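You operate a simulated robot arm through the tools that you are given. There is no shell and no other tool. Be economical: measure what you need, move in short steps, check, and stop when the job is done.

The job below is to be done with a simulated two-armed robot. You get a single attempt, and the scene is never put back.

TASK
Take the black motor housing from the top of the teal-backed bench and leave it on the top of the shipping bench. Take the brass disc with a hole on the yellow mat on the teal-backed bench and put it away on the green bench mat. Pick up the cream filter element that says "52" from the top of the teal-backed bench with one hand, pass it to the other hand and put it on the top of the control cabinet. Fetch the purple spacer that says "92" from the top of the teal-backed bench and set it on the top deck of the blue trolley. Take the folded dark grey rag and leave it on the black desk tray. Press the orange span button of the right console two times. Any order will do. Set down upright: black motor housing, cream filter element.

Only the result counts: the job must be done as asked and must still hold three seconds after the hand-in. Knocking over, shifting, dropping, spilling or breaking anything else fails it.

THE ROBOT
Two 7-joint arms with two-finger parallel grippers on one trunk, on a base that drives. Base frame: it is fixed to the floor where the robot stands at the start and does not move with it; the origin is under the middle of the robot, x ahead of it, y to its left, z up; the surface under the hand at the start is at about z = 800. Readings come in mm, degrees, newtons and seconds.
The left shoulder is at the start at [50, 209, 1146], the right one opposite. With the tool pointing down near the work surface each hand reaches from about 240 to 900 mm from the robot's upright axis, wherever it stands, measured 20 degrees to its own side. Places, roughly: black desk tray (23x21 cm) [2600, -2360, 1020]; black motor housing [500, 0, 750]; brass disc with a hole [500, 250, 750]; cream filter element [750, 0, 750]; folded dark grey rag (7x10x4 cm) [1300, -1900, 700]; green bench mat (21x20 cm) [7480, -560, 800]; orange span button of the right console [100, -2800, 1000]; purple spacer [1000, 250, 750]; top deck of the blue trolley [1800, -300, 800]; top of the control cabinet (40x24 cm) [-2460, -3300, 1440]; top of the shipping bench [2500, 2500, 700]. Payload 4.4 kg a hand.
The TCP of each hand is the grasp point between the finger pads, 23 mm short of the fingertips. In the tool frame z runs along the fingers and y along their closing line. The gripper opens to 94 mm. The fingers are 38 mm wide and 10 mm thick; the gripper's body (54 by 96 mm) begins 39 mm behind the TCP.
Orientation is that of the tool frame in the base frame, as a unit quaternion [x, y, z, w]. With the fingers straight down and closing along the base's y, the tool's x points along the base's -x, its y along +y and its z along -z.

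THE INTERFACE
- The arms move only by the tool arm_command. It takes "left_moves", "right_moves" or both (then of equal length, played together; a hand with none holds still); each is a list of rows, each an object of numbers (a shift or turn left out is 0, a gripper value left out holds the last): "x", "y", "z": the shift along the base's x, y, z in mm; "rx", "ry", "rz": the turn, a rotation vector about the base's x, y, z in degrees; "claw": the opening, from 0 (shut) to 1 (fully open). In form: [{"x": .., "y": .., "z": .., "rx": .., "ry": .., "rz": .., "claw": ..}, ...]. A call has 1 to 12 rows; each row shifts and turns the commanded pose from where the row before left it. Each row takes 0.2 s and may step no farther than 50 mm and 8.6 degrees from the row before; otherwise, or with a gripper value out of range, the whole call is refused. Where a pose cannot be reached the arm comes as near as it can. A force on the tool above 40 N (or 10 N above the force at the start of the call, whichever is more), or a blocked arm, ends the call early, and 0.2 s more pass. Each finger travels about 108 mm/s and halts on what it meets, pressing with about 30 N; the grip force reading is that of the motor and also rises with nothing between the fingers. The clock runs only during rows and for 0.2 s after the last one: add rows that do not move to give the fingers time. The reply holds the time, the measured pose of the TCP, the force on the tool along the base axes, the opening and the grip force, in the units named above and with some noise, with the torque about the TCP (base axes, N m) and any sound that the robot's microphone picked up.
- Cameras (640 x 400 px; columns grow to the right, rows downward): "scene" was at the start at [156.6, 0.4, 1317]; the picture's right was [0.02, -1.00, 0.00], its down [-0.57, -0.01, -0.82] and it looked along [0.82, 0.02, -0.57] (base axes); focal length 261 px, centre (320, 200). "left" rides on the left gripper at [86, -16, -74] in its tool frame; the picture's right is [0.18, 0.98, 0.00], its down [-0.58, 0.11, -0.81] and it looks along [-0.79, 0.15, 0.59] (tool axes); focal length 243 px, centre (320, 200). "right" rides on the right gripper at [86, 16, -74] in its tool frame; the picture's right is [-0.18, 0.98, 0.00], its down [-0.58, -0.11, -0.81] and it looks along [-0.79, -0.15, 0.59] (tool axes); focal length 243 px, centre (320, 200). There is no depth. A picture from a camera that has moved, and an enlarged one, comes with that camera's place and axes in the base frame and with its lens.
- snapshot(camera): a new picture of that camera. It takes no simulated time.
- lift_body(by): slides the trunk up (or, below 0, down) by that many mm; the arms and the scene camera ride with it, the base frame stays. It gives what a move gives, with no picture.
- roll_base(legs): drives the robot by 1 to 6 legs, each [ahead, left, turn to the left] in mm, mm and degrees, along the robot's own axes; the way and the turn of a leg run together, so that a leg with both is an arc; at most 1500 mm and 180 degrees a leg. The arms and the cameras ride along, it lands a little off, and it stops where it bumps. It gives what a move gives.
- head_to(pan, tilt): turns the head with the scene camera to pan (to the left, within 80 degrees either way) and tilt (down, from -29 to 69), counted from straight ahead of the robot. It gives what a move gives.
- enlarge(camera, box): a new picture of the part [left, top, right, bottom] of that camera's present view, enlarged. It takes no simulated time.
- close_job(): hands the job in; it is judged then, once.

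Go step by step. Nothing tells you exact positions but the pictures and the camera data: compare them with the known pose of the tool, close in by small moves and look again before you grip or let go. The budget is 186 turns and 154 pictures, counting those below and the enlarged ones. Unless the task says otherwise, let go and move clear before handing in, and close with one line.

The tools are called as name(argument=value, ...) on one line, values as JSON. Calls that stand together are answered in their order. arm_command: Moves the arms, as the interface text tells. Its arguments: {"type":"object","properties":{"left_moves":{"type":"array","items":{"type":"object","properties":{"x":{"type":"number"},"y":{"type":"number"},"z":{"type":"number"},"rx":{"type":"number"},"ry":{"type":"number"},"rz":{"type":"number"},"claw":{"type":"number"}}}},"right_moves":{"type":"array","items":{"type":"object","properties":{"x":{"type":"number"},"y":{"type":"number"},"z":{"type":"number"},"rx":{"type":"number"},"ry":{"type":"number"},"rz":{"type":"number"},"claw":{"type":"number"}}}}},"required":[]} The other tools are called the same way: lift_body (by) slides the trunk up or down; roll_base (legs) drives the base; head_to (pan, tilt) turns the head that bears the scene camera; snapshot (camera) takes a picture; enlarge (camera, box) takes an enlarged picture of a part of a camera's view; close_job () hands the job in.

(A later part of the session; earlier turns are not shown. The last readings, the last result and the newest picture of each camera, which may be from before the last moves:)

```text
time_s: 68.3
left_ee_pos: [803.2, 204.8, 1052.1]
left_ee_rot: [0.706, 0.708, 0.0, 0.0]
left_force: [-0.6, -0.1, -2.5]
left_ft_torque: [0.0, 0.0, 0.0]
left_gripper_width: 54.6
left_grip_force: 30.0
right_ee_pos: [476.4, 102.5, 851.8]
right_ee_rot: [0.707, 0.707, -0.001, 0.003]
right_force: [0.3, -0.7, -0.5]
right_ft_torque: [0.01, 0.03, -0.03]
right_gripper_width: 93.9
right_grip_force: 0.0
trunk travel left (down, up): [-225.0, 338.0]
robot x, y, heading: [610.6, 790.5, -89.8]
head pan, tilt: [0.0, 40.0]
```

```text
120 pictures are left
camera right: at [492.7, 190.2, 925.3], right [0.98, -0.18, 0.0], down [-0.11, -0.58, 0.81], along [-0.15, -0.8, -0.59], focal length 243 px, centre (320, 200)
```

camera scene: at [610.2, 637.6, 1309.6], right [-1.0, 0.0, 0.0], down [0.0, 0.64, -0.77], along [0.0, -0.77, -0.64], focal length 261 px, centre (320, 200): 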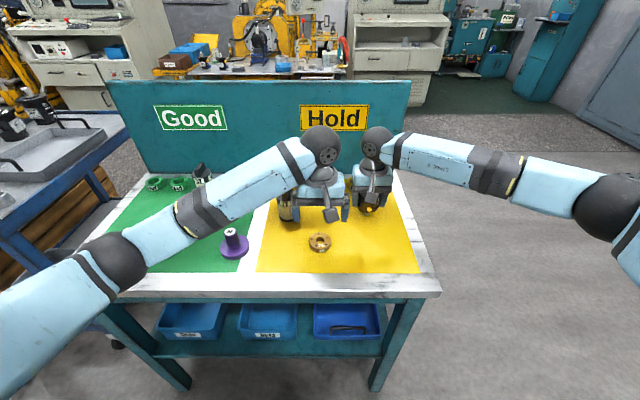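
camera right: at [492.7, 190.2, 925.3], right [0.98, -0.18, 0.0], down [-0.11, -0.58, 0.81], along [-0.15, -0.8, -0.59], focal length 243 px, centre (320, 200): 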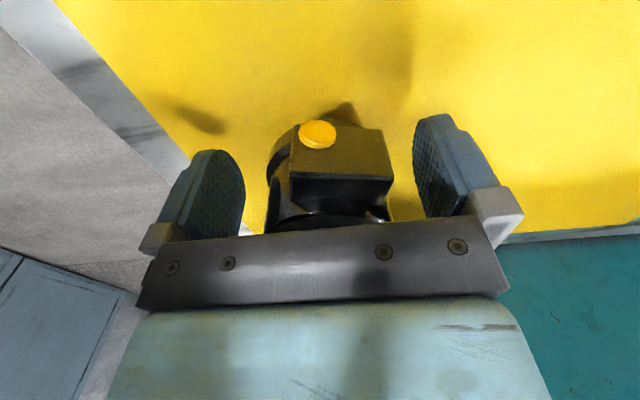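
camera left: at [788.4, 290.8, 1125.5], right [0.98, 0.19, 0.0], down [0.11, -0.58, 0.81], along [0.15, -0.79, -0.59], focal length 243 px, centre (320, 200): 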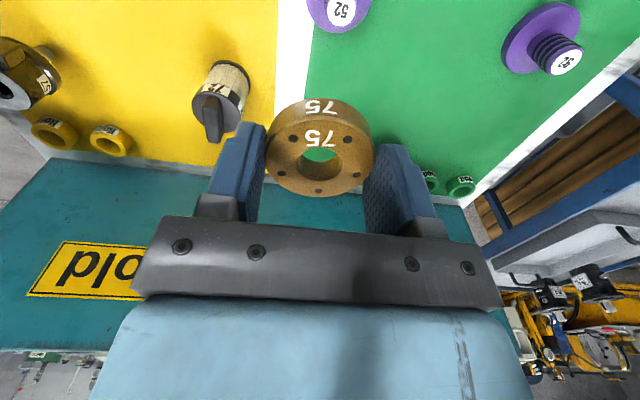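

I'll centre a few millimetres further in (toward -y, away from the terminal box) and close, then test-lift slightly.

arm_command(right_moves=[{"x": 3, "y": -8}, {}, {"claw": 0.7}, {"claw": 0.5}, {"claw": 0}, {"claw": 0}, {"claw": 0}, {"z": 4}, {"z": 6}, {"z": 5}, {}])

snapshot(camera="right")

enlarge(camera="scene", box=[325, 165, 405, 225])

```text
time_s: 70.7
left_ee_pos: [802.9, 203.2, 1051.5]
left_ee_rot: [0.706, 0.708, 0.001, -0.001]
left_force: [-0.3, 0.0, -3.4]
left_ft_torque: [-0.01, 0.0, 0.01]
left_gripper_width: 54.4
left_grip_force: 29.8
right_ee_pos: [479.8, 91.3, 867.3]
right_ee_rot: [0.707, 0.707, 0.0, 0.003]
right_force: [0.1, 0.1, -6.3]
right_ft_torque: [-0.03, 0.0, 0.0]
right_gripper_width: 61.2
right_grip_force: 30.2
trunk travel left (down, up): [-225.0, 338.0]
robot x, y, heading: [606.8, 792.2, -89.9]
head pan, tilt: [0.0, 40.0]
```

```text
119 pictures are left
camera right: at [495.1, 179.5, 940.8], right [0.98, -0.18, 0.0], down [-0.11, -0.58, 0.81], along [-0.15, -0.79, -0.59], focal length 243 px, centre (320, 200)
```

right: 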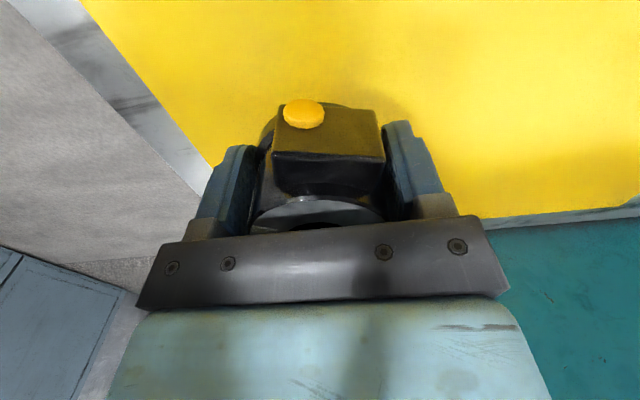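

```text
6.67 times, centred on (365, 195) of scene
camera zoom: at [610.2, 636.9, 1309.4], right [-1.0, 0.0, 0.0], down [0.0, 0.64, -0.77], along [0.0, -0.77, -0.64], focal length 1739 px, centre (20, 233)
```

zoom: 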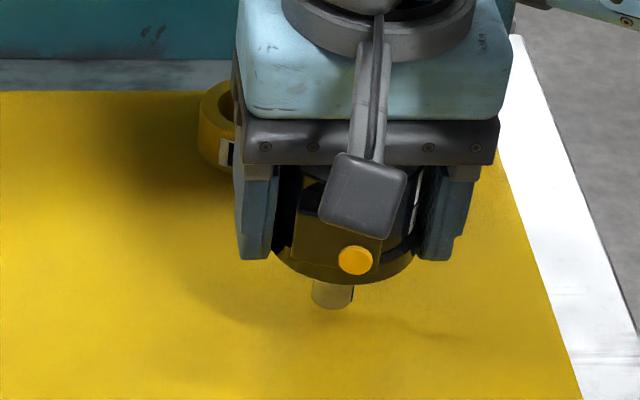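

The housing is up with about 6.3 N on the hand. I'll raise it fully in moderate steps and pull both hands back for travel.

arm_command(right_moves=[{"z": 15}, {"z": 25}, {"z": 30}, {"z": 30}, {"z": 30}, {"z": 30}, {"z": 20, "y": 20}, {"y": 30}, {"y": 40}, {"y": 40}, {"y": 40}, {"y": 40}], left_moves=[{"x": 20}, {"x": 30}, {"x": 30}, {"x": 30}, {"y": 20}, {"y": 30}, {"y": 30}, {"y": 30}, {"y": 20}, {}, {}, {}])

snapshot(camera="scene")

snapshot(camera="right")

```text
time_s: 73.3
left_ee_pos: [916.0, 335.7, 1049.7]
left_ee_rot: [0.706, 0.708, 0.0, 0.0]
left_force: [0.6, -0.1, -2.3]
left_ft_torque: [0.0, -0.01, 0.02]
left_gripper_width: 54.8
left_grip_force: 30.3
right_ee_pos: [478.3, 304.7, 1048.7]
right_ee_rot: [0.707, 0.707, 0.0, 0.003]
right_force: [0.6, 0.8, -6.2]
right_ft_torque: [-0.01, 0.0, 0.01]
right_gripper_width: 61.2
right_grip_force: 29.7
trunk travel left (down, up): [-225.0, 338.0]
robot x, y, heading: [611.4, 788.5, -90.1]
head pan, tilt: [0.0, 40.0]
```

```text
117 pictures are left
camera scene: at [610.2, 637.6, 1309.6], right [-1.0, 0.0, 0.0], down [0.0, 0.64, -0.77], along [0.0, -0.77, -0.64], focal length 261 px, centre (320, 200)
```

scene: 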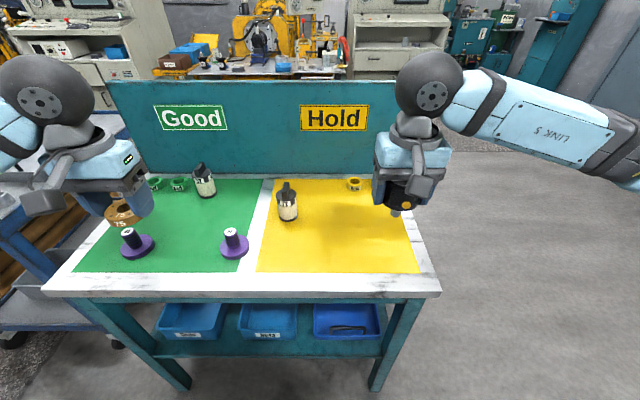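

```text
116 pictures are left
camera right: at [494.9, 392.2, 1122.7], right [0.98, -0.18, 0.0], down [-0.11, -0.58, 0.81], along [-0.15, -0.79, -0.59], focal length 243 px, centre (320, 200)
```

right: 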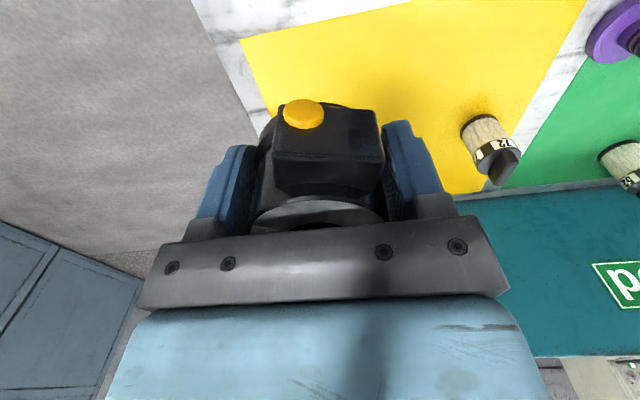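

Both items are held. I'll back away and turn toward the shipping bench to look at it.

roll_base(legs=[[-600, 0, 0], [0, 0, 122]])

head_to(pan=0, tilt=22)

snapshot(camera="scene")

```text
time_s: 81.9
left_ee_pos: [787.3, 1908.0, 1049.5]
left_ee_rot: [-0.318, 0.948, 0.0, 0.0]
left_force: [0.2, 0.7, -2.5]
left_ft_torque: [-0.01, 0.0, -0.01]
left_gripper_width: 54.3
left_grip_force: 30.2
right_ee_pos: [1075.7, 1576.9, 1048.9]
right_ee_rot: [-0.317, 0.948, 0.003, 0.001]
right_force: [-0.2, -0.4, -5.3]
right_ft_torque: [0.0, -0.03, -0.02]
right_gripper_width: 61.2
right_grip_force: 30.1
trunk travel left (down, up): [-225.0, 338.0]
robot x, y, heading: [607.8, 1386.6, 37.1]
head pan, tilt: [0.0, 40.0]
```

```text
time_s: 82.8
left_ee_pos: [787.5, 1907.6, 1051.8]
left_ee_rot: [-0.318, 0.948, 0.0, 0.0]
left_force: [0.1, -0.4, -3.6]
left_ft_torque: [-0.01, 0.02, 0.01]
left_gripper_width: 54.5
left_grip_force: 29.9
right_ee_pos: [1076.1, 1578.2, 1048.1]
right_ee_rot: [-0.317, 0.948, 0.001, 0.001]
right_force: [0.3, -0.2, -5.1]
right_ft_torque: [0.05, 0.0, 0.01]
right_gripper_width: 60.8
right_grip_force: 30.0
trunk travel left (down, up): [-225.0, 338.0]
robot x, y, heading: [603.5, 1387.1, 36.6]
head pan, tilt: [0.0, 22.0]
```

```text
115 pictures are left
camera scene: at [737.2, 1483.4, 1337.6], right [0.6, -0.8, 0.0], down [-0.3, -0.23, -0.93], along [0.74, 0.56, -0.38], focal length 261 px, centre (320, 200)
```

scene: 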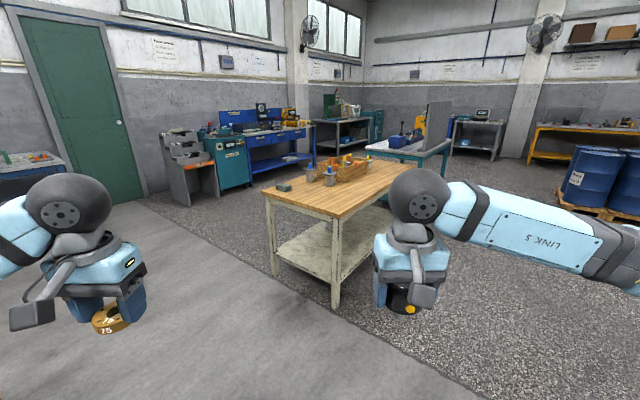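

The shipping bench is the wooden-topped table, its near corner at about [1875, 2210] with the top at z≈705. I'll square up to its south side at x≈2100.

roll_base(legs=[[0, 0, 53.2], [0, -1480, 0], [250, 0, 0]])

head_to(pan=-5, tilt=45)

snapshot(camera="scene")

```text
time_s: 99.4
left_ee_pos: [1769.5, 2080.0, 1049.0]
left_ee_rot: [-0.701, 0.713, -0.001, -0.001]
left_force: [-0.3, -0.7, -2.4]
left_ft_torque: [-0.01, 0.0, -0.01]
left_gripper_width: 54.2
left_grip_force: 30.1
right_ee_pos: [2206.2, 2104.2, 1047.2]
right_ee_rot: [-0.699, 0.715, 0.003, 0.001]
right_force: [-0.9, 0.9, -5.7]
right_ft_torque: [0.0, 0.01, -0.02]
right_gripper_width: 60.6
right_grip_force: 29.7
trunk travel left (down, up): [-225.0, 338.0]
robot x, y, heading: [2064.6, 1620.4, 89.0]
head pan, tilt: [0.0, 22.0]
```

```text
time_s: 100.3
left_ee_pos: [1769.0, 2080.8, 1051.1]
left_ee_rot: [-0.7, 0.714, 0.0, 0.0]
left_force: [0.3, -0.1, -2.7]
left_ft_torque: [0.0, 0.0, 0.03]
left_gripper_width: 53.9
left_grip_force: 29.6
right_ee_pos: [2206.1, 2102.6, 1048.3]
right_ee_rot: [-0.699, 0.715, 0.003, 0.0]
right_force: [-0.2, -0.7, -5.5]
right_ft_torque: [0.02, -0.03, 0.01]
right_gripper_width: 60.9
right_grip_force: 30.5
trunk travel left (down, up): [-225.0, 338.0]
robot x, y, heading: [2068.2, 1615.8, 89.0]
head pan, tilt: [-5.0, 45.0]
```

```text
114 pictures are left
camera scene: at [2077.5, 1764.9, 1302.3], right [0.99, -0.1, 0.0], down [-0.07, -0.7, -0.71], along [0.07, 0.7, -0.71], focal length 261 px, centre (320, 200)
```

scene: 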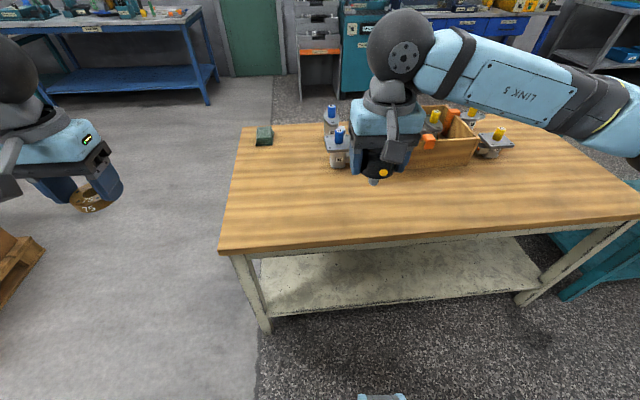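

The bench's near edge is y≈2195, and the area around [2170, 2340] is free. I'll move the housing over it and descend part-way.

arm_command(right_moves=[{"y": 45, "x": -10}, {"y": 45, "x": -10}, {"y": 45, "x": -10}, {"y": 45, "x": -6}, {"y": 45}, {"y": 5, "z": -40}, {"z": -45}, {"z": -45}, {"z": -45}, {"z": -40}, {"z": -30}, {}])

snapshot(camera="scene")

snapshot(camera="right")

```text
time_s: 102.9
left_ee_pos: [1767.7, 2080.1, 1050.5]
left_ee_rot: [-0.7, 0.714, 0.0, -0.001]
left_force: [-0.6, 0.5, -2.6]
left_ft_torque: [-0.01, -0.02, -0.01]
left_gripper_width: 54.3
left_grip_force: 29.6
right_ee_pos: [2170.6, 2331.9, 802.9]
right_ee_rot: [-0.7, 0.714, 0.003, 0.0]
right_force: [-0.1, 0.1, -5.8]
right_ft_torque: [0.02, 0.03, -0.03]
right_gripper_width: 60.7
right_grip_force: 29.8
trunk travel left (down, up): [-225.0, 338.0]
robot x, y, heading: [2067.9, 1616.7, 89.1]
head pan, tilt: [-5.0, 45.0]
```

```text
113 pictures are left
camera scene: at [2077.4, 1764.9, 1302.2], right [0.99, -0.1, 0.0], down [-0.07, -0.7, -0.71], along [0.07, 0.7, -0.71], focal length 261 px, centre (320, 200)
```

scene: 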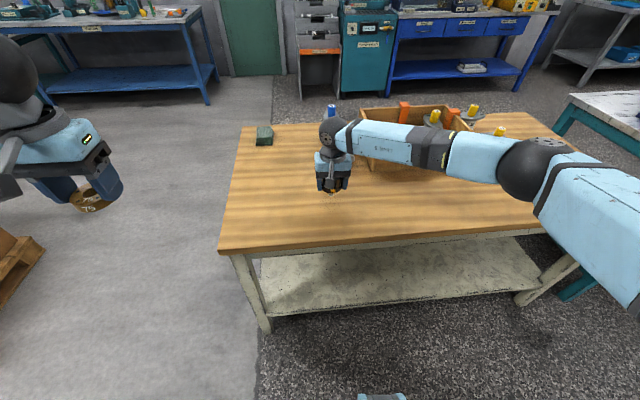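

```text
112 pictures are left
camera right: at [2151.9, 2245.3, 877.4], right [-0.98, 0.2, 0.0], down [0.12, 0.58, 0.81], along [0.16, 0.79, -0.59], focal length 243 px, centre (320, 200)
```

right: 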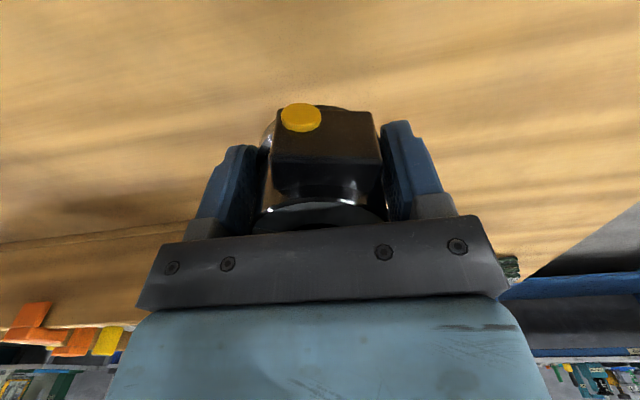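

Clear below. I'll descend to just above the expected height, then creep down watching the force.

arm_command(right_moves=[{"z": -15}, {"z": -12}, {"z": -6}, {"z": -4}, {}])

arm_command(right_moves=[{"z": -2}, {"z": -2}, {}])

arm_command(right_moves=[{"z": -2}, {"z": -1}, {}])

enlarge(camera="scene", box=[280, 140, 400, 220])

```text
time_s: 104.1
left_ee_pos: [1768.1, 2078.4, 1051.8]
left_ee_rot: [-0.701, 0.713, 0.002, 0.002]
left_force: [0.2, 0.1, -3.2]
left_ft_torque: [-0.01, 0.0, 0.01]
left_gripper_width: 53.9
left_grip_force: 29.7
right_ee_pos: [2169.7, 2332.3, 771.0]
right_ee_rot: [-0.699, 0.715, 0.005, 0.003]
right_force: [3.4, 0.8, 26.2]
right_ft_torque: [-0.09, -0.14, -0.14]
right_gripper_width: 60.9
right_grip_force: 29.9
trunk travel left (down, up): [-225.0, 338.0]
robot x, y, heading: [2066.2, 1622.1, 89.0]
head pan, tilt: [-5.0, 45.0]
```

```text
time_s: 104.6
left_ee_pos: [1769.0, 2077.7, 1050.2]
left_ee_rot: [-0.7, 0.714, 0.001, 0.0]
left_force: [-0.4, 0.6, -2.8]
left_ft_torque: [0.01, 0.0, -0.01]
left_gripper_width: 53.8
left_grip_force: 30.5
right_ee_pos: [2169.3, 2334.1, 770.0]
right_ee_rot: [-0.699, 0.715, 0.008, 0.003]
right_force: [0.9, -6.7, 18.3]
right_ft_torque: [-0.42, -0.1, -0.06]
right_gripper_width: 60.7
right_grip_force: 29.8
trunk travel left (down, up): [-225.0, 338.0]
robot x, y, heading: [2069.5, 1617.3, 88.8]
head pan, tilt: [-5.0, 45.0]
stopped in row 2 (right hand): the force on the tool passed its limit at 42 N (the readings are from after the stop); the commanded pose is now the measured one
```

```text
time_s: 105.4
left_ee_pos: [1768.4, 2077.6, 1050.9]
left_ee_rot: [-0.7, 0.714, 0.001, 0.0]
left_force: [-0.3, 0.7, -1.9]
left_ft_torque: [-0.03, 0.03, 0.02]
left_gripper_width: 54.1
left_grip_force: 29.9
right_ee_pos: [2169.6, 2334.9, 769.8]
right_ee_rot: [-0.699, 0.715, 0.01, 0.004]
right_force: [0.9, -5.4, 18.5]
right_ft_torque: [-0.37, -0.1, 0.02]
right_gripper_width: 61.0
right_grip_force: 29.9
trunk travel left (down, up): [-225.0, 338.0]
robot x, y, heading: [2065.8, 1618.2, 89.2]
head pan, tilt: [-5.0, 45.0]
stopped in row 3 (right hand): the force on the tool passed its limit at 41 N (the readings are from after the stop); the commanded pose is now the measured one
```

```text
5.00 times, centred on (340, 180) of scene
camera zoom: at [2077.4, 1762.6, 1302.3], right [0.99, -0.11, 0.0], down [-0.07, -0.7, -0.71], along [0.07, 0.7, -0.71], focal length 1304 px, centre (220, 300)
```

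zoom: 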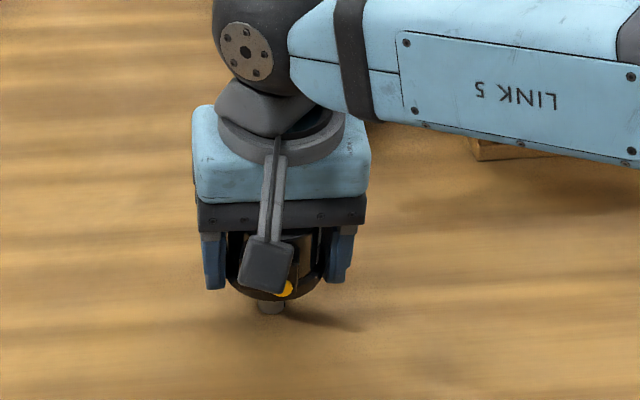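

The surface is higher than I assumed (contact at TCP ≈ 771). I'll lift slightly, remove the small tilt and check alignment.

arm_command(right_moves=[{"z": 5}, {"z": 5, "rx": -0.9, "ry": -0.2}, {}, {}])

enlarge(camera="scene", box=[300, 170, 360, 210])

enlarge(camera="right", box=[180, 60, 460, 240])

```text
time_s: 106.4
left_ee_pos: [1767.9, 2080.0, 1050.2]
left_ee_rot: [-0.701, 0.713, 0.0, 0.0]
left_force: [0.1, -0.7, -2.5]
left_ft_torque: [0.01, -0.01, -0.02]
left_gripper_width: 54.0
left_grip_force: 29.8
right_ee_pos: [2170.4, 2336.6, 775.6]
right_ee_rot: [-0.699, 0.715, 0.0, -0.003]
right_force: [-0.4, -0.4, -5.2]
right_ft_torque: [0.0, -0.02, -0.02]
right_gripper_width: 60.7
right_grip_force: 30.2
trunk travel left (down, up): [-225.0, 338.0]
robot x, y, heading: [2069.2, 1619.2, 88.7]
head pan, tilt: [-5.0, 45.0]
```

```text
10.00 times, centred on (330, 190) of scene
camera zoom: at [2077.6, 1765.4, 1302.1], right [0.99, -0.1, 0.0], down [-0.07, -0.7, -0.71], along [0.07, 0.7, -0.71], focal length 2608 px, centre (220, 300)
```

zoom: 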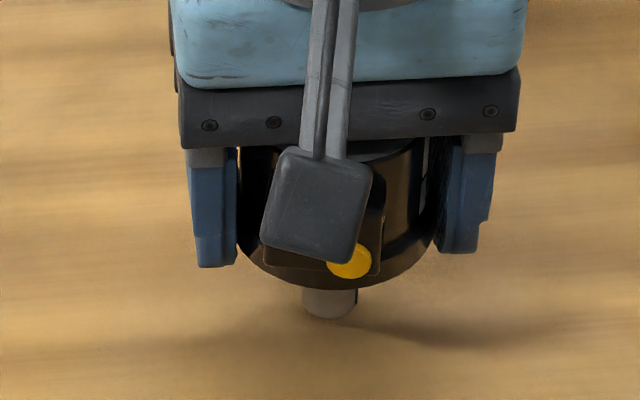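

```text
2.22 times, centred on (320, 150) of right
camera zoom: at [2152.4, 2250.4, 849.7], right [-0.98, 0.21, 0.0], down [0.12, 0.58, 0.8], along [0.17, 0.79, -0.59], focal length 539 px, centre (320, 311)
```

zoom: 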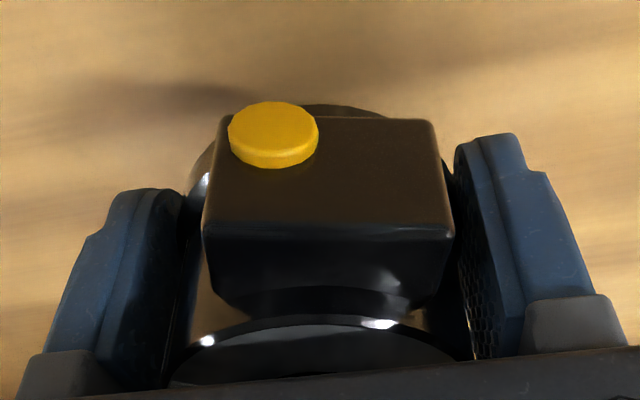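

The housing hangs nearly vertical. I'll lower in single-millimetre steps until it just touches.

arm_command(right_moves=[{"z": -2}, {"z": -1}, {}])

arm_command(right_moves=[{"z": -1}, {}])

```text
time_s: 107.2
left_ee_pos: [1768.0, 2080.4, 1049.6]
left_ee_rot: [-0.7, 0.714, 0.0, 0.001]
left_force: [0.7, -0.1, -2.9]
left_ft_torque: [0.01, 0.0, -0.02]
left_gripper_width: 54.0
left_grip_force: 29.9
right_ee_pos: [2171.6, 2335.6, 773.5]
right_ee_rot: [-0.699, 0.715, 0.001, -0.002]
right_force: [1.2, -0.5, -5.9]
right_ft_torque: [0.02, -0.01, 0.0]
right_gripper_width: 60.8
right_grip_force: 29.9
trunk travel left (down, up): [-225.0, 338.0]
robot x, y, heading: [2071.5, 1617.7, 89.0]
head pan, tilt: [-5.0, 45.0]
```

```text
time_s: 107.8
left_ee_pos: [1767.9, 2080.6, 1049.9]
left_ee_rot: [-0.7, 0.714, -0.001, 0.0]
left_force: [0.3, -0.4, -3.7]
left_ft_torque: [-0.04, 0.03, 0.02]
left_gripper_width: 54.0
left_grip_force: 30.0
right_ee_pos: [2170.8, 2335.7, 772.9]
right_ee_rot: [-0.699, 0.715, 0.0, -0.002]
right_force: [0.1, 0.8, -5.7]
right_ft_torque: [0.01, 0.0, -0.04]
right_gripper_width: 60.7
right_grip_force: 29.9
trunk travel left (down, up): [-225.0, 338.0]
robot x, y, heading: [2065.9, 1618.7, 88.9]
head pan, tilt: [-5.0, 45.0]
```

arm_command(right_moves=[{"z": -1}, {}])

arm_command(right_moves=[{"z": -1}, {}])

```text
time_s: 108.4
left_ee_pos: [1767.9, 2080.5, 1050.2]
left_ee_rot: [-0.701, 0.714, 0.001, 0.0]
left_force: [0.6, -0.1, -2.6]
left_ft_torque: [0.01, 0.03, -0.02]
left_gripper_width: 53.8
left_grip_force: 30.1
right_ee_pos: [2169.5, 2335.5, 771.3]
right_ee_rot: [-0.699, 0.715, 0.001, -0.002]
right_force: [0.3, -0.1, -6.1]
right_ft_torque: [-0.01, 0.01, 0.03]
right_gripper_width: 60.5
right_grip_force: 30.1
trunk travel left (down, up): [-225.0, 338.0]
robot x, y, heading: [2067.2, 1615.1, 89.0]
head pan, tilt: [-5.0, 45.0]
```

```text
time_s: 109.0
left_ee_pos: [1768.6, 2079.8, 1050.2]
left_ee_rot: [-0.7, 0.714, 0.0, 0.0]
left_force: [0.8, -0.4, -2.0]
left_ft_torque: [0.0, -0.01, -0.01]
left_gripper_width: 54.3
left_grip_force: 30.0
right_ee_pos: [2169.3, 2335.5, 772.2]
right_ee_rot: [-0.699, 0.715, 0.001, -0.001]
right_force: [-0.3, 1.6, -1.2]
right_ft_torque: [0.13, 0.02, 0.03]
right_gripper_width: 60.4
right_grip_force: 30.3
trunk travel left (down, up): [-225.0, 338.0]
robot x, y, heading: [2069.4, 1618.9, 89.1]
head pan, tilt: [-5.0, 45.0]
```

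It has just touched down. One more millimetre to seat it, then I open gently.

arm_command(right_moves=[{"z": -1}, {}, {"claw": 0.66}, {"claw": 0.7}, {"claw": 0.8}, {"claw": 1}, {}])

enlarge(camera="scene", box=[300, 170, 360, 210])

enlarge(camera="right", box=[180, 60, 460, 240])

```text
time_s: 110.6
left_ee_pos: [1768.6, 2080.5, 1051.1]
left_ee_rot: [-0.7, 0.714, 0.0, 0.0]
left_force: [-0.7, -0.3, -1.2]
left_ft_torque: [0.0, 0.0, 0.04]
left_gripper_width: 53.9
left_grip_force: 30.4
right_ee_pos: [2170.0, 2336.1, 770.0]
right_ee_rot: [-0.699, 0.715, 0.001, -0.002]
right_force: [-0.3, 0.1, -0.1]
right_ft_torque: [-0.01, 0.0, -0.04]
right_gripper_width: 94.1
right_grip_force: 0.2
trunk travel left (down, up): [-225.0, 338.0]
robot x, y, heading: [2067.1, 1616.4, 89.0]
head pan, tilt: [-5.0, 45.0]
```

```text
10.00 times, centred on (330, 190) of scene
camera zoom: at [2077.5, 1764.7, 1302.3], right [0.99, -0.1, 0.0], down [-0.07, -0.7, -0.71], along [0.07, 0.7, -0.71], focal length 2608 px, centre (220, 300)
```

zoom: 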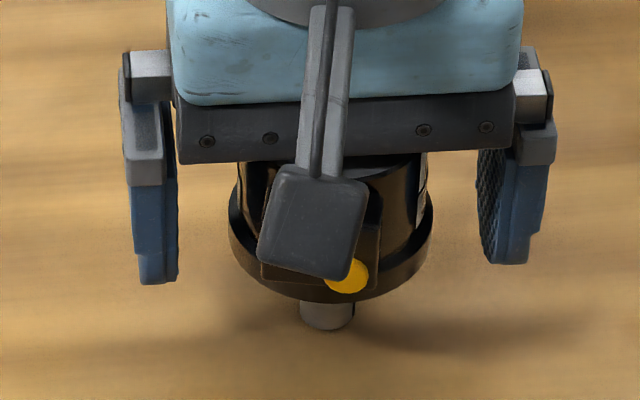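

```text
2.22 times, centred on (320, 150) of right
camera zoom: at [2151.6, 2250.2, 844.2], right [-0.98, 0.21, 0.0], down [0.12, 0.58, 0.81], along [0.16, 0.79, -0.59], focal length 539 px, centre (320, 311)
```

zoom: 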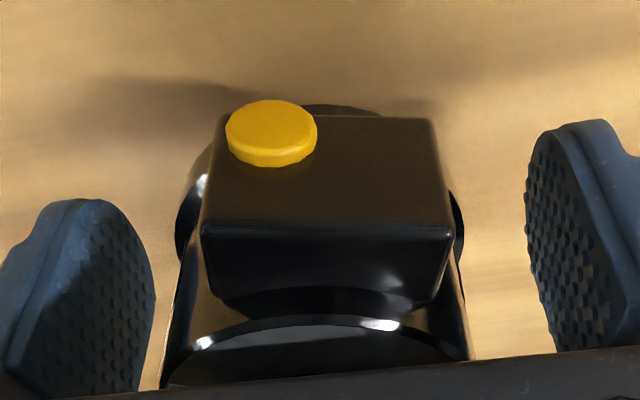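

It stands freely between the open fingers. I'll raise the right hand straight up, retract and verify.

arm_command(right_moves=[{"z": 20}, {"z": 30}, {"z": 45}, {"z": 45}, {"z": 45}, {"z": 45}, {"z": 45}, {"y": -45}, {"y": -45}, {"y": -45}, {"y": -45}, {"y": -45}])

snapshot(camera="scene")

```text
time_s: 113.2
left_ee_pos: [1769.0, 2080.1, 1050.8]
left_ee_rot: [-0.701, 0.714, 0.0, 0.0]
left_force: [-0.7, -0.4, -1.8]
left_ft_torque: [-0.01, -0.01, 0.01]
left_gripper_width: 54.1
left_grip_force: 29.4
right_ee_pos: [2171.5, 2113.1, 1043.9]
right_ee_rot: [-0.699, 0.715, 0.001, -0.001]
right_force: [0.1, -0.4, -0.6]
right_ft_torque: [0.03, -0.01, 0.0]
right_gripper_width: 94.0
right_grip_force: 0.1
trunk travel left (down, up): [-225.0, 338.0]
robot x, y, heading: [2066.2, 1613.8, 89.1]
head pan, tilt: [-5.0, 45.0]
```

```text
106 pictures are left
camera scene: at [2077.6, 1764.1, 1302.4], right [0.99, -0.1, 0.0], down [-0.07, -0.7, -0.71], along [0.07, 0.7, -0.71], focal length 261 px, centre (320, 200)
```

scene: 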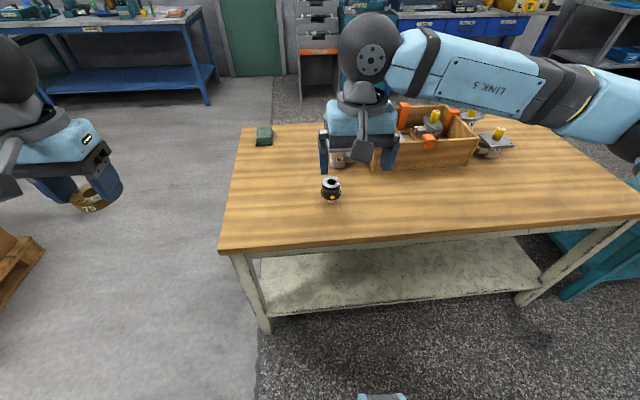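

The housing is placed. I'll back off and turn toward the far bench to survey the route.

roll_base(legs=[[-350, 0, 0], [0, 0, -110]])

head_to(pan=0, tilt=18)

snapshot(camera="scene")

```text
time_s: 120.0
left_ee_pos: [2593.3, 1409.8, 1049.7]
left_ee_rot: [0.166, 0.986, 0.0, 0.001]
left_force: [-1.2, -1.0, -2.4]
left_ft_torque: [-0.01, 0.0, 0.03]
left_gripper_width: 53.6
left_grip_force: 29.8
right_ee_pos: [2498.0, 1016.0, 1043.7]
right_ee_rot: [0.168, 0.986, 0.002, 0.0]
right_force: [-0.9, 0.6, 0.9]
right_ft_torque: [0.03, 0.03, 0.03]
right_gripper_width: 93.9
right_grip_force: 0.2
trunk travel left (down, up): [-225.0, 338.0]
robot x, y, heading: [2064.7, 1267.9, -19.3]
head pan, tilt: [-5.0, 45.0]
```

```text
time_s: 121.0
left_ee_pos: [2593.2, 1409.6, 1049.5]
left_ee_rot: [0.167, 0.986, 0.001, 0.0]
left_force: [-0.2, -0.5, -2.4]
left_ft_torque: [-0.04, 0.02, -0.03]
left_gripper_width: 53.8
left_grip_force: 30.0
right_ee_pos: [2499.6, 1016.5, 1043.0]
right_ee_rot: [0.17, 0.985, 0.001, -0.001]
right_force: [-0.5, 0.0, 0.1]
right_ft_torque: [-0.02, 0.01, -0.01]
right_gripper_width: 94.0
right_grip_force: 0.0
trunk travel left (down, up): [-225.0, 338.0]
robot x, y, heading: [2061.1, 1271.2, -19.1]
head pan, tilt: [0.0, 18.0]
```

```text
105 pictures are left
camera scene: at [2214.7, 1216.4, 1344.1], right [-0.33, -0.94, 0.0], down [-0.29, 0.1, -0.95], along [0.9, -0.31, -0.31], focal length 261 px, centre (320, 200)
```

scene: 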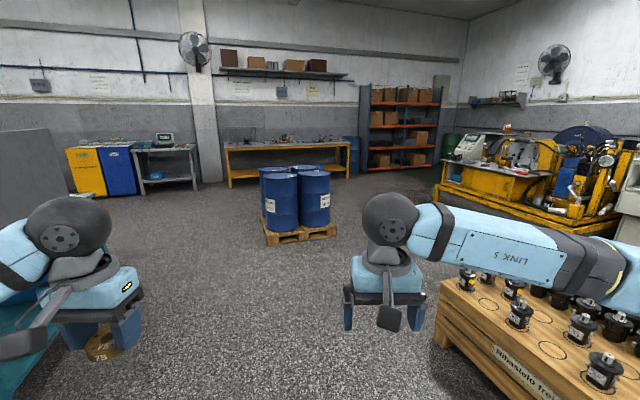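

Barrels on a pallet occupy about x 4780–5800, y 150–920, and a crate is off to the right. I'll pass the barrels on their left: first go to x≈3900 at y≈1300 and look.

roll_base(legs=[[0, 0, 19.1], [1500, 0, 0], [350, 0, 0]])

head_to(pan=15, tilt=20)

snapshot(camera="scene")

```text
time_s: 131.6
left_ee_pos: [4426.4, 1561.3, 1050.3]
left_ee_rot: [0.005, 1.0, 0.0, 0.0]
left_force: [0.5, -1.5, -3.0]
left_ft_torque: [0.02, 0.0, 0.01]
left_gripper_width: 53.7
left_grip_force: 29.5
right_ee_pos: [4462.2, 1159.0, 1044.0]
right_ee_rot: [0.006, 1.0, 0.002, -0.001]
right_force: [-0.4, 0.2, 1.0]
right_ft_torque: [-0.06, 0.02, 0.01]
right_gripper_width: 94.2
right_grip_force: 0.1
trunk travel left (down, up): [-225.0, 338.0]
robot x, y, heading: [3964.7, 1261.2, -0.4]
head pan, tilt: [0.0, 18.0]
```

```text
time_s: 132.3
left_ee_pos: [4425.0, 1563.1, 1049.8]
left_ee_rot: [0.004, 1.0, 0.0, -0.001]
left_force: [-0.4, 0.3, -3.1]
left_ft_torque: [0.01, 0.03, 0.03]
left_gripper_width: 53.3
left_grip_force: 30.8
right_ee_pos: [4463.1, 1160.2, 1044.1]
right_ee_rot: [0.006, 1.0, 0.001, 0.0]
right_force: [-0.9, 0.0, 0.2]
right_ft_torque: [0.01, 0.02, 0.01]
right_gripper_width: 94.0
right_grip_force: 0.1
trunk travel left (down, up): [-225.0, 338.0]
robot x, y, heading: [3966.0, 1260.5, -0.3]
head pan, tilt: [15.0, 20.0]
```

```text
104 pictures are left
camera scene: at [4124.3, 1281.5, 1341.0], right [0.25, -0.97, 0.0], down [-0.33, -0.09, -0.94], along [0.91, 0.24, -0.34], focal length 261 px, centre (320, 200)
```

scene: 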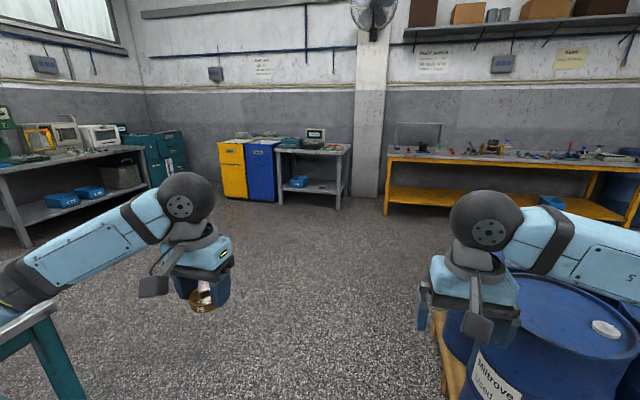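

The left lane is clear. I'll shift left, drive past the barrels, then slide right toward the mat's y.

roll_base(legs=[[0, 330, 0], [1500, 0, 0], [1030, 0, 0], [0, -1000, 0]])

head_to(pan=-20, tilt=25)

snapshot(camera="scene")

```text
time_s: 135.4
left_ee_pos: [4422.0, 1823.6, 1056.7]
left_ee_rot: [0.02, 1.0, 0.003, -0.002]
left_force: [0.2, 0.8, -2.3]
left_ft_torque: [0.01, 0.02, 0.04]
left_gripper_width: 53.2
left_grip_force: 30.1
right_ee_pos: [4454.1, 1428.3, 1047.8]
right_ee_rot: [0.014, 1.0, 0.011, 0.004]
right_force: [0.0, 0.2, -0.6]
right_ft_torque: [-0.02, -0.01, 0.01]
right_gripper_width: 94.0
right_grip_force: 0.0
trunk travel left (down, up): [-225.0, 338.0]
robot x, y, heading: [3966.7, 1550.4, -1.2]
head pan, tilt: [15.0, 20.0]
stopped in leg 1: the robot was blocked; the commanded pose is now the measured one
```

```text
time_s: 136.4
left_ee_pos: [4422.6, 1822.8, 1053.8]
left_ee_rot: [0.019, 1.0, 0.004, -0.003]
left_force: [-0.2, 0.5, -2.0]
left_ft_torque: [0.04, 0.01, -0.03]
left_gripper_width: 53.0
left_grip_force: 30.1
right_ee_pos: [4456.0, 1429.2, 1044.7]
right_ee_rot: [0.013, 1.0, 0.013, 0.003]
right_force: [0.0, 0.7, -0.6]
right_ft_torque: [0.0, 0.02, 0.01]
right_gripper_width: 93.7
right_grip_force: 0.1
trunk travel left (down, up): [-225.0, 338.0]
robot x, y, heading: [3966.6, 1555.4, -1.0]
head pan, tilt: [-20.0, 25.0]
```

```text
103 pictures are left
camera scene: at [4113.4, 1493.4, 1333.2], right [-0.36, -0.93, -0.02], down [-0.39, 0.17, -0.91], along [0.85, -0.32, -0.42], focal length 261 px, centre (320, 200)
```

scene: 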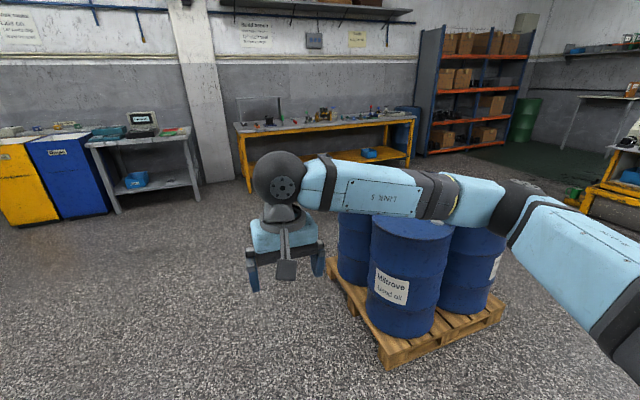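

Something on the left blocked me. I'll ease back to the right and look that way.

roll_base(legs=[[0, -90, 0]])

head_to(pan=70, tilt=30)

snapshot(camera="scene")

snapshot(camera="left")

```text
time_s: 137.9
left_ee_pos: [4426.9, 1749.2, 1044.9]
left_ee_rot: [0.019, 1.0, -0.006, -0.007]
left_force: [0.2, -0.1, -3.2]
left_ft_torque: [0.0, -0.02, 0.0]
left_gripper_width: 53.0
left_grip_force: 29.9
right_ee_pos: [4459.0, 1357.1, 1042.8]
right_ee_rot: [0.011, 1.0, 0.002, 0.0]
right_force: [-0.3, -0.2, -0.2]
right_ft_torque: [0.04, 0.0, -0.01]
right_gripper_width: 93.9
right_grip_force: 0.0
trunk travel left (down, up): [-225.0, 338.0]
robot x, y, heading: [3963.6, 1460.6, -1.2]
head pan, tilt: [-20.0, 25.0]
```

```text
time_s: 139.6
left_ee_pos: [4426.4, 1750.0, 1045.4]
left_ee_rot: [0.019, 1.0, -0.006, -0.007]
left_force: [0.6, 0.0, -3.2]
left_ft_torque: [-0.02, -0.01, -0.01]
left_gripper_width: 53.3
left_grip_force: 30.1
right_ee_pos: [4459.7, 1355.8, 1044.2]
right_ee_rot: [0.011, 1.0, 0.001, 0.0]
right_force: [0.1, 0.5, 0.6]
right_ft_torque: [-0.03, -0.01, -0.01]
right_gripper_width: 94.4
right_grip_force: 0.1
trunk travel left (down, up): [-225.0, 338.0]
robot x, y, heading: [3962.8, 1459.6, -1.3]
head pan, tilt: [70.0, 30.0]
```

```text
102 pictures are left
camera scene: at [4065.5, 1542.8, 1324.9], right [0.93, -0.36, 0.0], down [-0.18, -0.47, -0.87], along [0.31, 0.81, -0.5], focal length 261 px, centre (320, 200)
```

scene: 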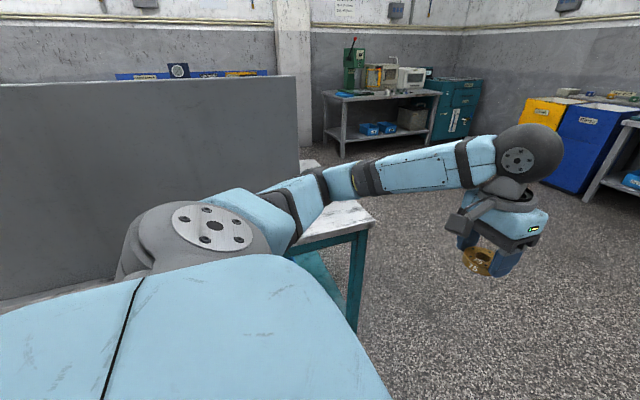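

```text
101 pictures are left
camera left: at [4340.2, 1738.0, 1120.2], right [-0.15, 0.99, -0.01], down [0.6, 0.1, 0.8], along [0.79, 0.11, -0.6], focal length 243 px, centre (320, 200)
```

left: 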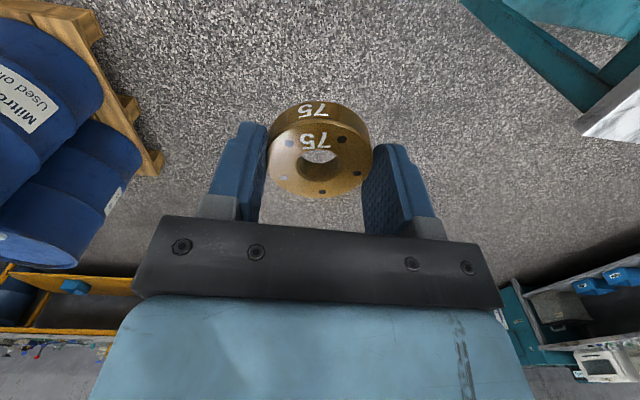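

The left elbow had met the tall panel of the side bench; going forward at y≈1430 clears both sides. Barrels are low enough for the arms.

roll_base(legs=[[0, -40, 1.2], [1500, 0, 0], [1030, 0, 0], [0, -1000, 0]])

head_to(pan=-30, tilt=25)

snapshot(camera="scene")

```text
time_s: 161.1
left_ee_pos: [6963.6, 755.4, 1046.0]
left_ee_rot: [0.005, 1.0, -0.006, -0.007]
left_force: [-0.2, 0.4, -2.6]
left_ft_torque: [0.01, 0.0, 0.02]
left_gripper_width: 52.4
left_grip_force: 29.9
right_ee_pos: [7007.2, 361.5, 1042.8]
right_ee_rot: [-0.002, 1.0, 0.002, 0.0]
right_force: [-0.1, -0.5, 0.4]
right_ft_torque: [-0.03, -0.01, 0.01]
right_gripper_width: 94.1
right_grip_force: 0.0
trunk travel left (down, up): [-225.0, 338.0]
robot x, y, heading: [6505.0, 457.7, 0.3]
head pan, tilt: [70.0, 30.0]
```

```text
time_s: 162.8
left_ee_pos: [6962.5, 754.0, 1044.7]
left_ee_rot: [0.006, 1.0, -0.006, -0.007]
left_force: [-0.6, 0.4, -2.6]
left_ft_torque: [0.0, 0.03, -0.01]
left_gripper_width: 52.5
left_grip_force: 29.9
right_ee_pos: [7006.6, 362.6, 1043.9]
right_ee_rot: [-0.002, 1.0, 0.002, 0.0]
right_force: [0.1, 0.0, 0.2]
right_ft_torque: [0.02, -0.02, 0.0]
right_gripper_width: 94.1
right_grip_force: 0.0
trunk travel left (down, up): [-225.0, 338.0]
robot x, y, heading: [6509.8, 456.0, 0.3]
head pan, tilt: [-30.0, 25.0]
```

```text
100 pictures are left
camera scene: at [6658.2, 408.1, 1332.9], right [-0.49, -0.87, 0.0], down [-0.37, 0.21, -0.91], along [0.79, -0.45, -0.42], focal length 261 px, centre (320, 200)
```

scene: 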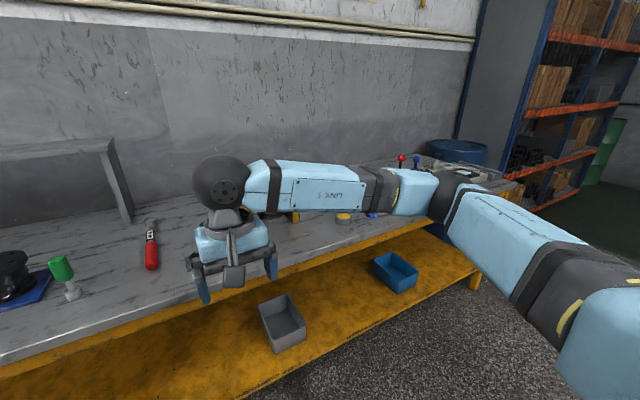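

The bench front is close ahead. I'll slide right to y≈-650 so the left hand can reach the mat.

roll_base(legs=[[0, -1110, 0]])

head_to(pan=8, tilt=35)

snapshot(camera="scene")

snapshot(camera="left")

```text
time_s: 173.2
left_ee_pos: [6981.7, -380.0, 1045.5]
left_ee_rot: [-0.01, 1.0, -0.006, -0.007]
left_force: [-0.9, 0.7, -2.4]
left_ft_torque: [-0.02, 0.02, 0.01]
left_gripper_width: 52.1
left_grip_force: 30.6
right_ee_pos: [7038.9, -772.3, 1043.4]
right_ee_rot: [-0.017, 1.0, 0.002, 0.0]
right_force: [0.0, 0.1, -0.7]
right_ft_torque: [0.0, 0.01, 0.03]
right_gripper_width: 94.2
right_grip_force: 0.0
trunk travel left (down, up): [-225.0, 338.0]
robot x, y, heading: [6536.4, -697.4, 2.2]
head pan, tilt: [-30.0, 25.0]
```

```text
time_s: 174.2
left_ee_pos: [6980.8, -379.8, 1046.4]
left_ee_rot: [-0.01, 1.0, -0.006, -0.006]
left_force: [0.0, 0.0, -2.3]
left_ft_torque: [0.01, 0.02, -0.01]
left_gripper_width: 52.3
left_grip_force: 30.2
right_ee_pos: [7037.4, -772.5, 1043.2]
right_ee_rot: [-0.017, 1.0, 0.003, 0.0]
right_force: [0.1, 0.3, -0.4]
right_ft_torque: [-0.01, 0.02, 0.01]
right_gripper_width: 93.7
right_grip_force: 0.0
trunk travel left (down, up): [-225.0, 338.0]
robot x, y, heading: [6537.0, -697.2, 2.6]
head pan, tilt: [8.0, 35.0]
```

```text
99 pictures are left
camera scene: at [6692.4, -677.9, 1317.1], right [0.18, -0.98, 0.0], down [-0.56, -0.1, -0.82], along [0.81, 0.15, -0.57], focal length 261 px, centre (320, 200)
```

scene: 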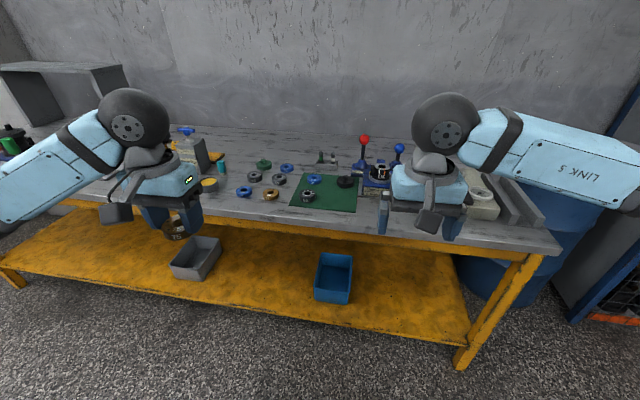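

```text
98 pictures are left
camera left: at [6896.5, -396.8, 1120.2], right [-0.2, 0.98, -0.01], down [0.59, 0.13, 0.8], along [0.78, 0.16, -0.6], focal length 243 px, centre (320, 200)
```

left: 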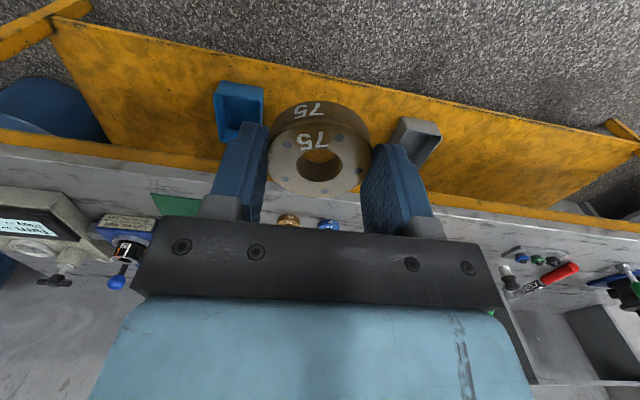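

The green mat is in front, with a couple of small discs on it. I'll zoom in.

enlarge(camera="scene", box=[220, 140, 420, 265])

```text
3.20 times, centred on (320, 202) of scene
camera zoom: at [6692.4, -677.9, 1317.1], right [0.18, -0.98, 0.0], down [-0.56, -0.1, -0.82], along [0.81, 0.15, -0.57], focal length 834 px, centre (320, 192)
```

zoom: 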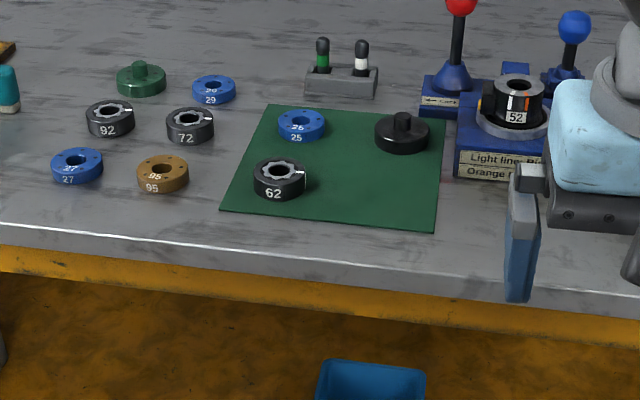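

There is a free spot on the front-right of the mat. I'll square up and move 180 mm closer, then look again to fix the mat height.

roll_base(legs=[[0, 0, -2.4], [180, 0, 0]])

head_to(pan=5, tilt=45)

enlarge(camera="scene", box=[220, 120, 420, 245])

```text
time_s: 176.1
left_ee_pos: [7174.9, -398.8, 1044.7]
left_ee_rot: [0.01, 1.0, -0.006, -0.007]
left_force: [0.7, 0.5, -2.3]
left_ft_torque: [0.01, 0.04, 0.01]
left_gripper_width: 52.0
left_grip_force: 30.3
right_ee_pos: [7216.6, -793.2, 1043.0]
right_ee_rot: [0.003, 1.0, 0.002, -0.001]
right_force: [0.6, -0.4, 0.0]
right_ft_torque: [0.0, 0.04, -0.05]
right_gripper_width: 94.0
right_grip_force: 0.0
trunk travel left (down, up): [-225.0, 338.0]
robot x, y, heading: [6718.1, -696.4, -0.1]
head pan, tilt: [8.0, 35.0]
```

```text
time_s: 176.9
left_ee_pos: [7174.8, -399.5, 1046.0]
left_ee_rot: [0.01, 1.0, -0.006, -0.006]
left_force: [-0.6, 0.0, -1.9]
left_ft_torque: [0.0, 0.0, -0.01]
left_gripper_width: 52.0
left_grip_force: 30.2
right_ee_pos: [7215.4, -793.1, 1043.7]
right_ee_rot: [0.003, 1.0, 0.002, -0.001]
right_force: [-0.3, -0.2, 0.2]
right_ft_torque: [-0.03, -0.01, 0.02]
right_gripper_width: 93.9
right_grip_force: 0.0
trunk travel left (down, up): [-225.0, 338.0]
robot x, y, heading: [6714.5, -691.6, -0.2]
head pan, tilt: [5.0, 45.0]
```

```text
3.20 times, centred on (320, 182) of scene
camera zoom: at [6867.7, -689.8, 1302.4], right [0.09, -1.0, 0.0], down [-0.7, -0.06, -0.71], along [0.7, 0.06, -0.71], focal length 834 px, centre (320, 256)
```

zoom: 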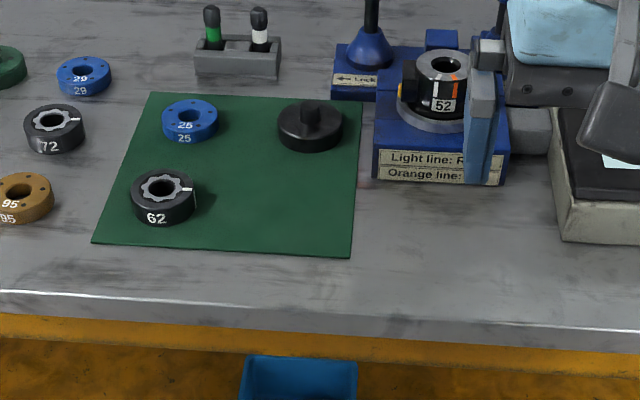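

The mat plane is at about z=845 with a free spot near [7368, -618]. I'll carry the disc over it and descend part-way, then check.

arm_command(left_moves=[{"x": 32, "y": -36, "rx": 0.7, "ry": -0.75}, {"x": 32, "y": -36}, {"x": 32, "y": -36}, {"x": 32, "y": -36}, {"x": 32, "y": -36}, {"x": 33, "y": -37}, {"z": -40}, {"z": -40}, {"z": -30}, {}])

enlarge(camera="scene", box=[220, 120, 420, 245])

snapshot(camera="left")

```text
time_s: 179.1
left_ee_pos: [7365.4, -618.1, 933.8]
left_ee_rot: [0.01, 1.0, 0.001, 0.0]
left_force: [0.1, 0.0, -1.8]
left_ft_torque: [-0.01, 0.01, 0.05]
left_gripper_width: 51.9
left_grip_force: 30.0
right_ee_pos: [7214.5, -792.7, 1044.1]
right_ee_rot: [0.004, 1.0, 0.001, 0.001]
right_force: [-0.8, -0.2, 0.9]
right_ft_torque: [0.0, -0.02, 0.0]
right_gripper_width: 93.7
right_grip_force: 0.0
trunk travel left (down, up): [-225.0, 338.0]
robot x, y, heading: [6718.3, -696.9, -0.3]
head pan, tilt: [5.0, 45.0]
```

```text
3.20 times, centred on (320, 182) of scene
camera zoom: at [6867.7, -690.1, 1302.3], right [0.09, -1.0, 0.0], down [-0.7, -0.06, -0.71], along [0.7, 0.06, -0.71], focal length 834 px, centre (320, 256)
```

zoom: 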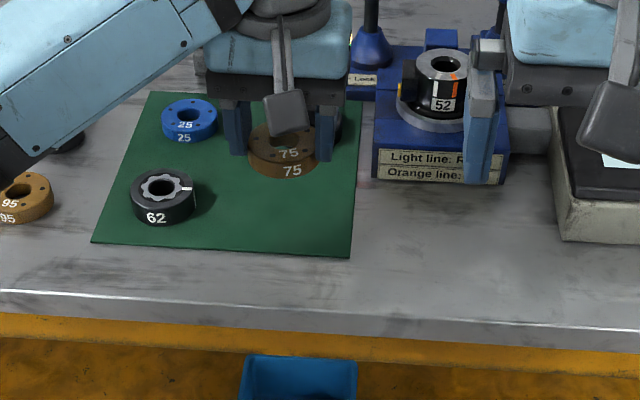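

```text
94 pictures are left
camera left: at [7279.0, -632.4, 1007.2], right [-0.16, 0.99, 0.0], down [0.58, 0.1, 0.81], along [0.8, 0.13, -0.59], focal length 243 px, centre (320, 200)
```

left: 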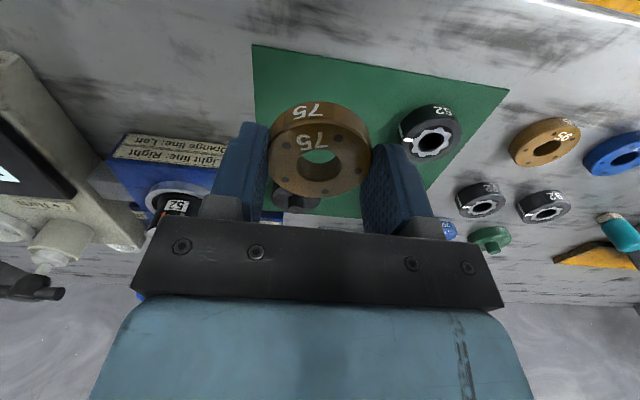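

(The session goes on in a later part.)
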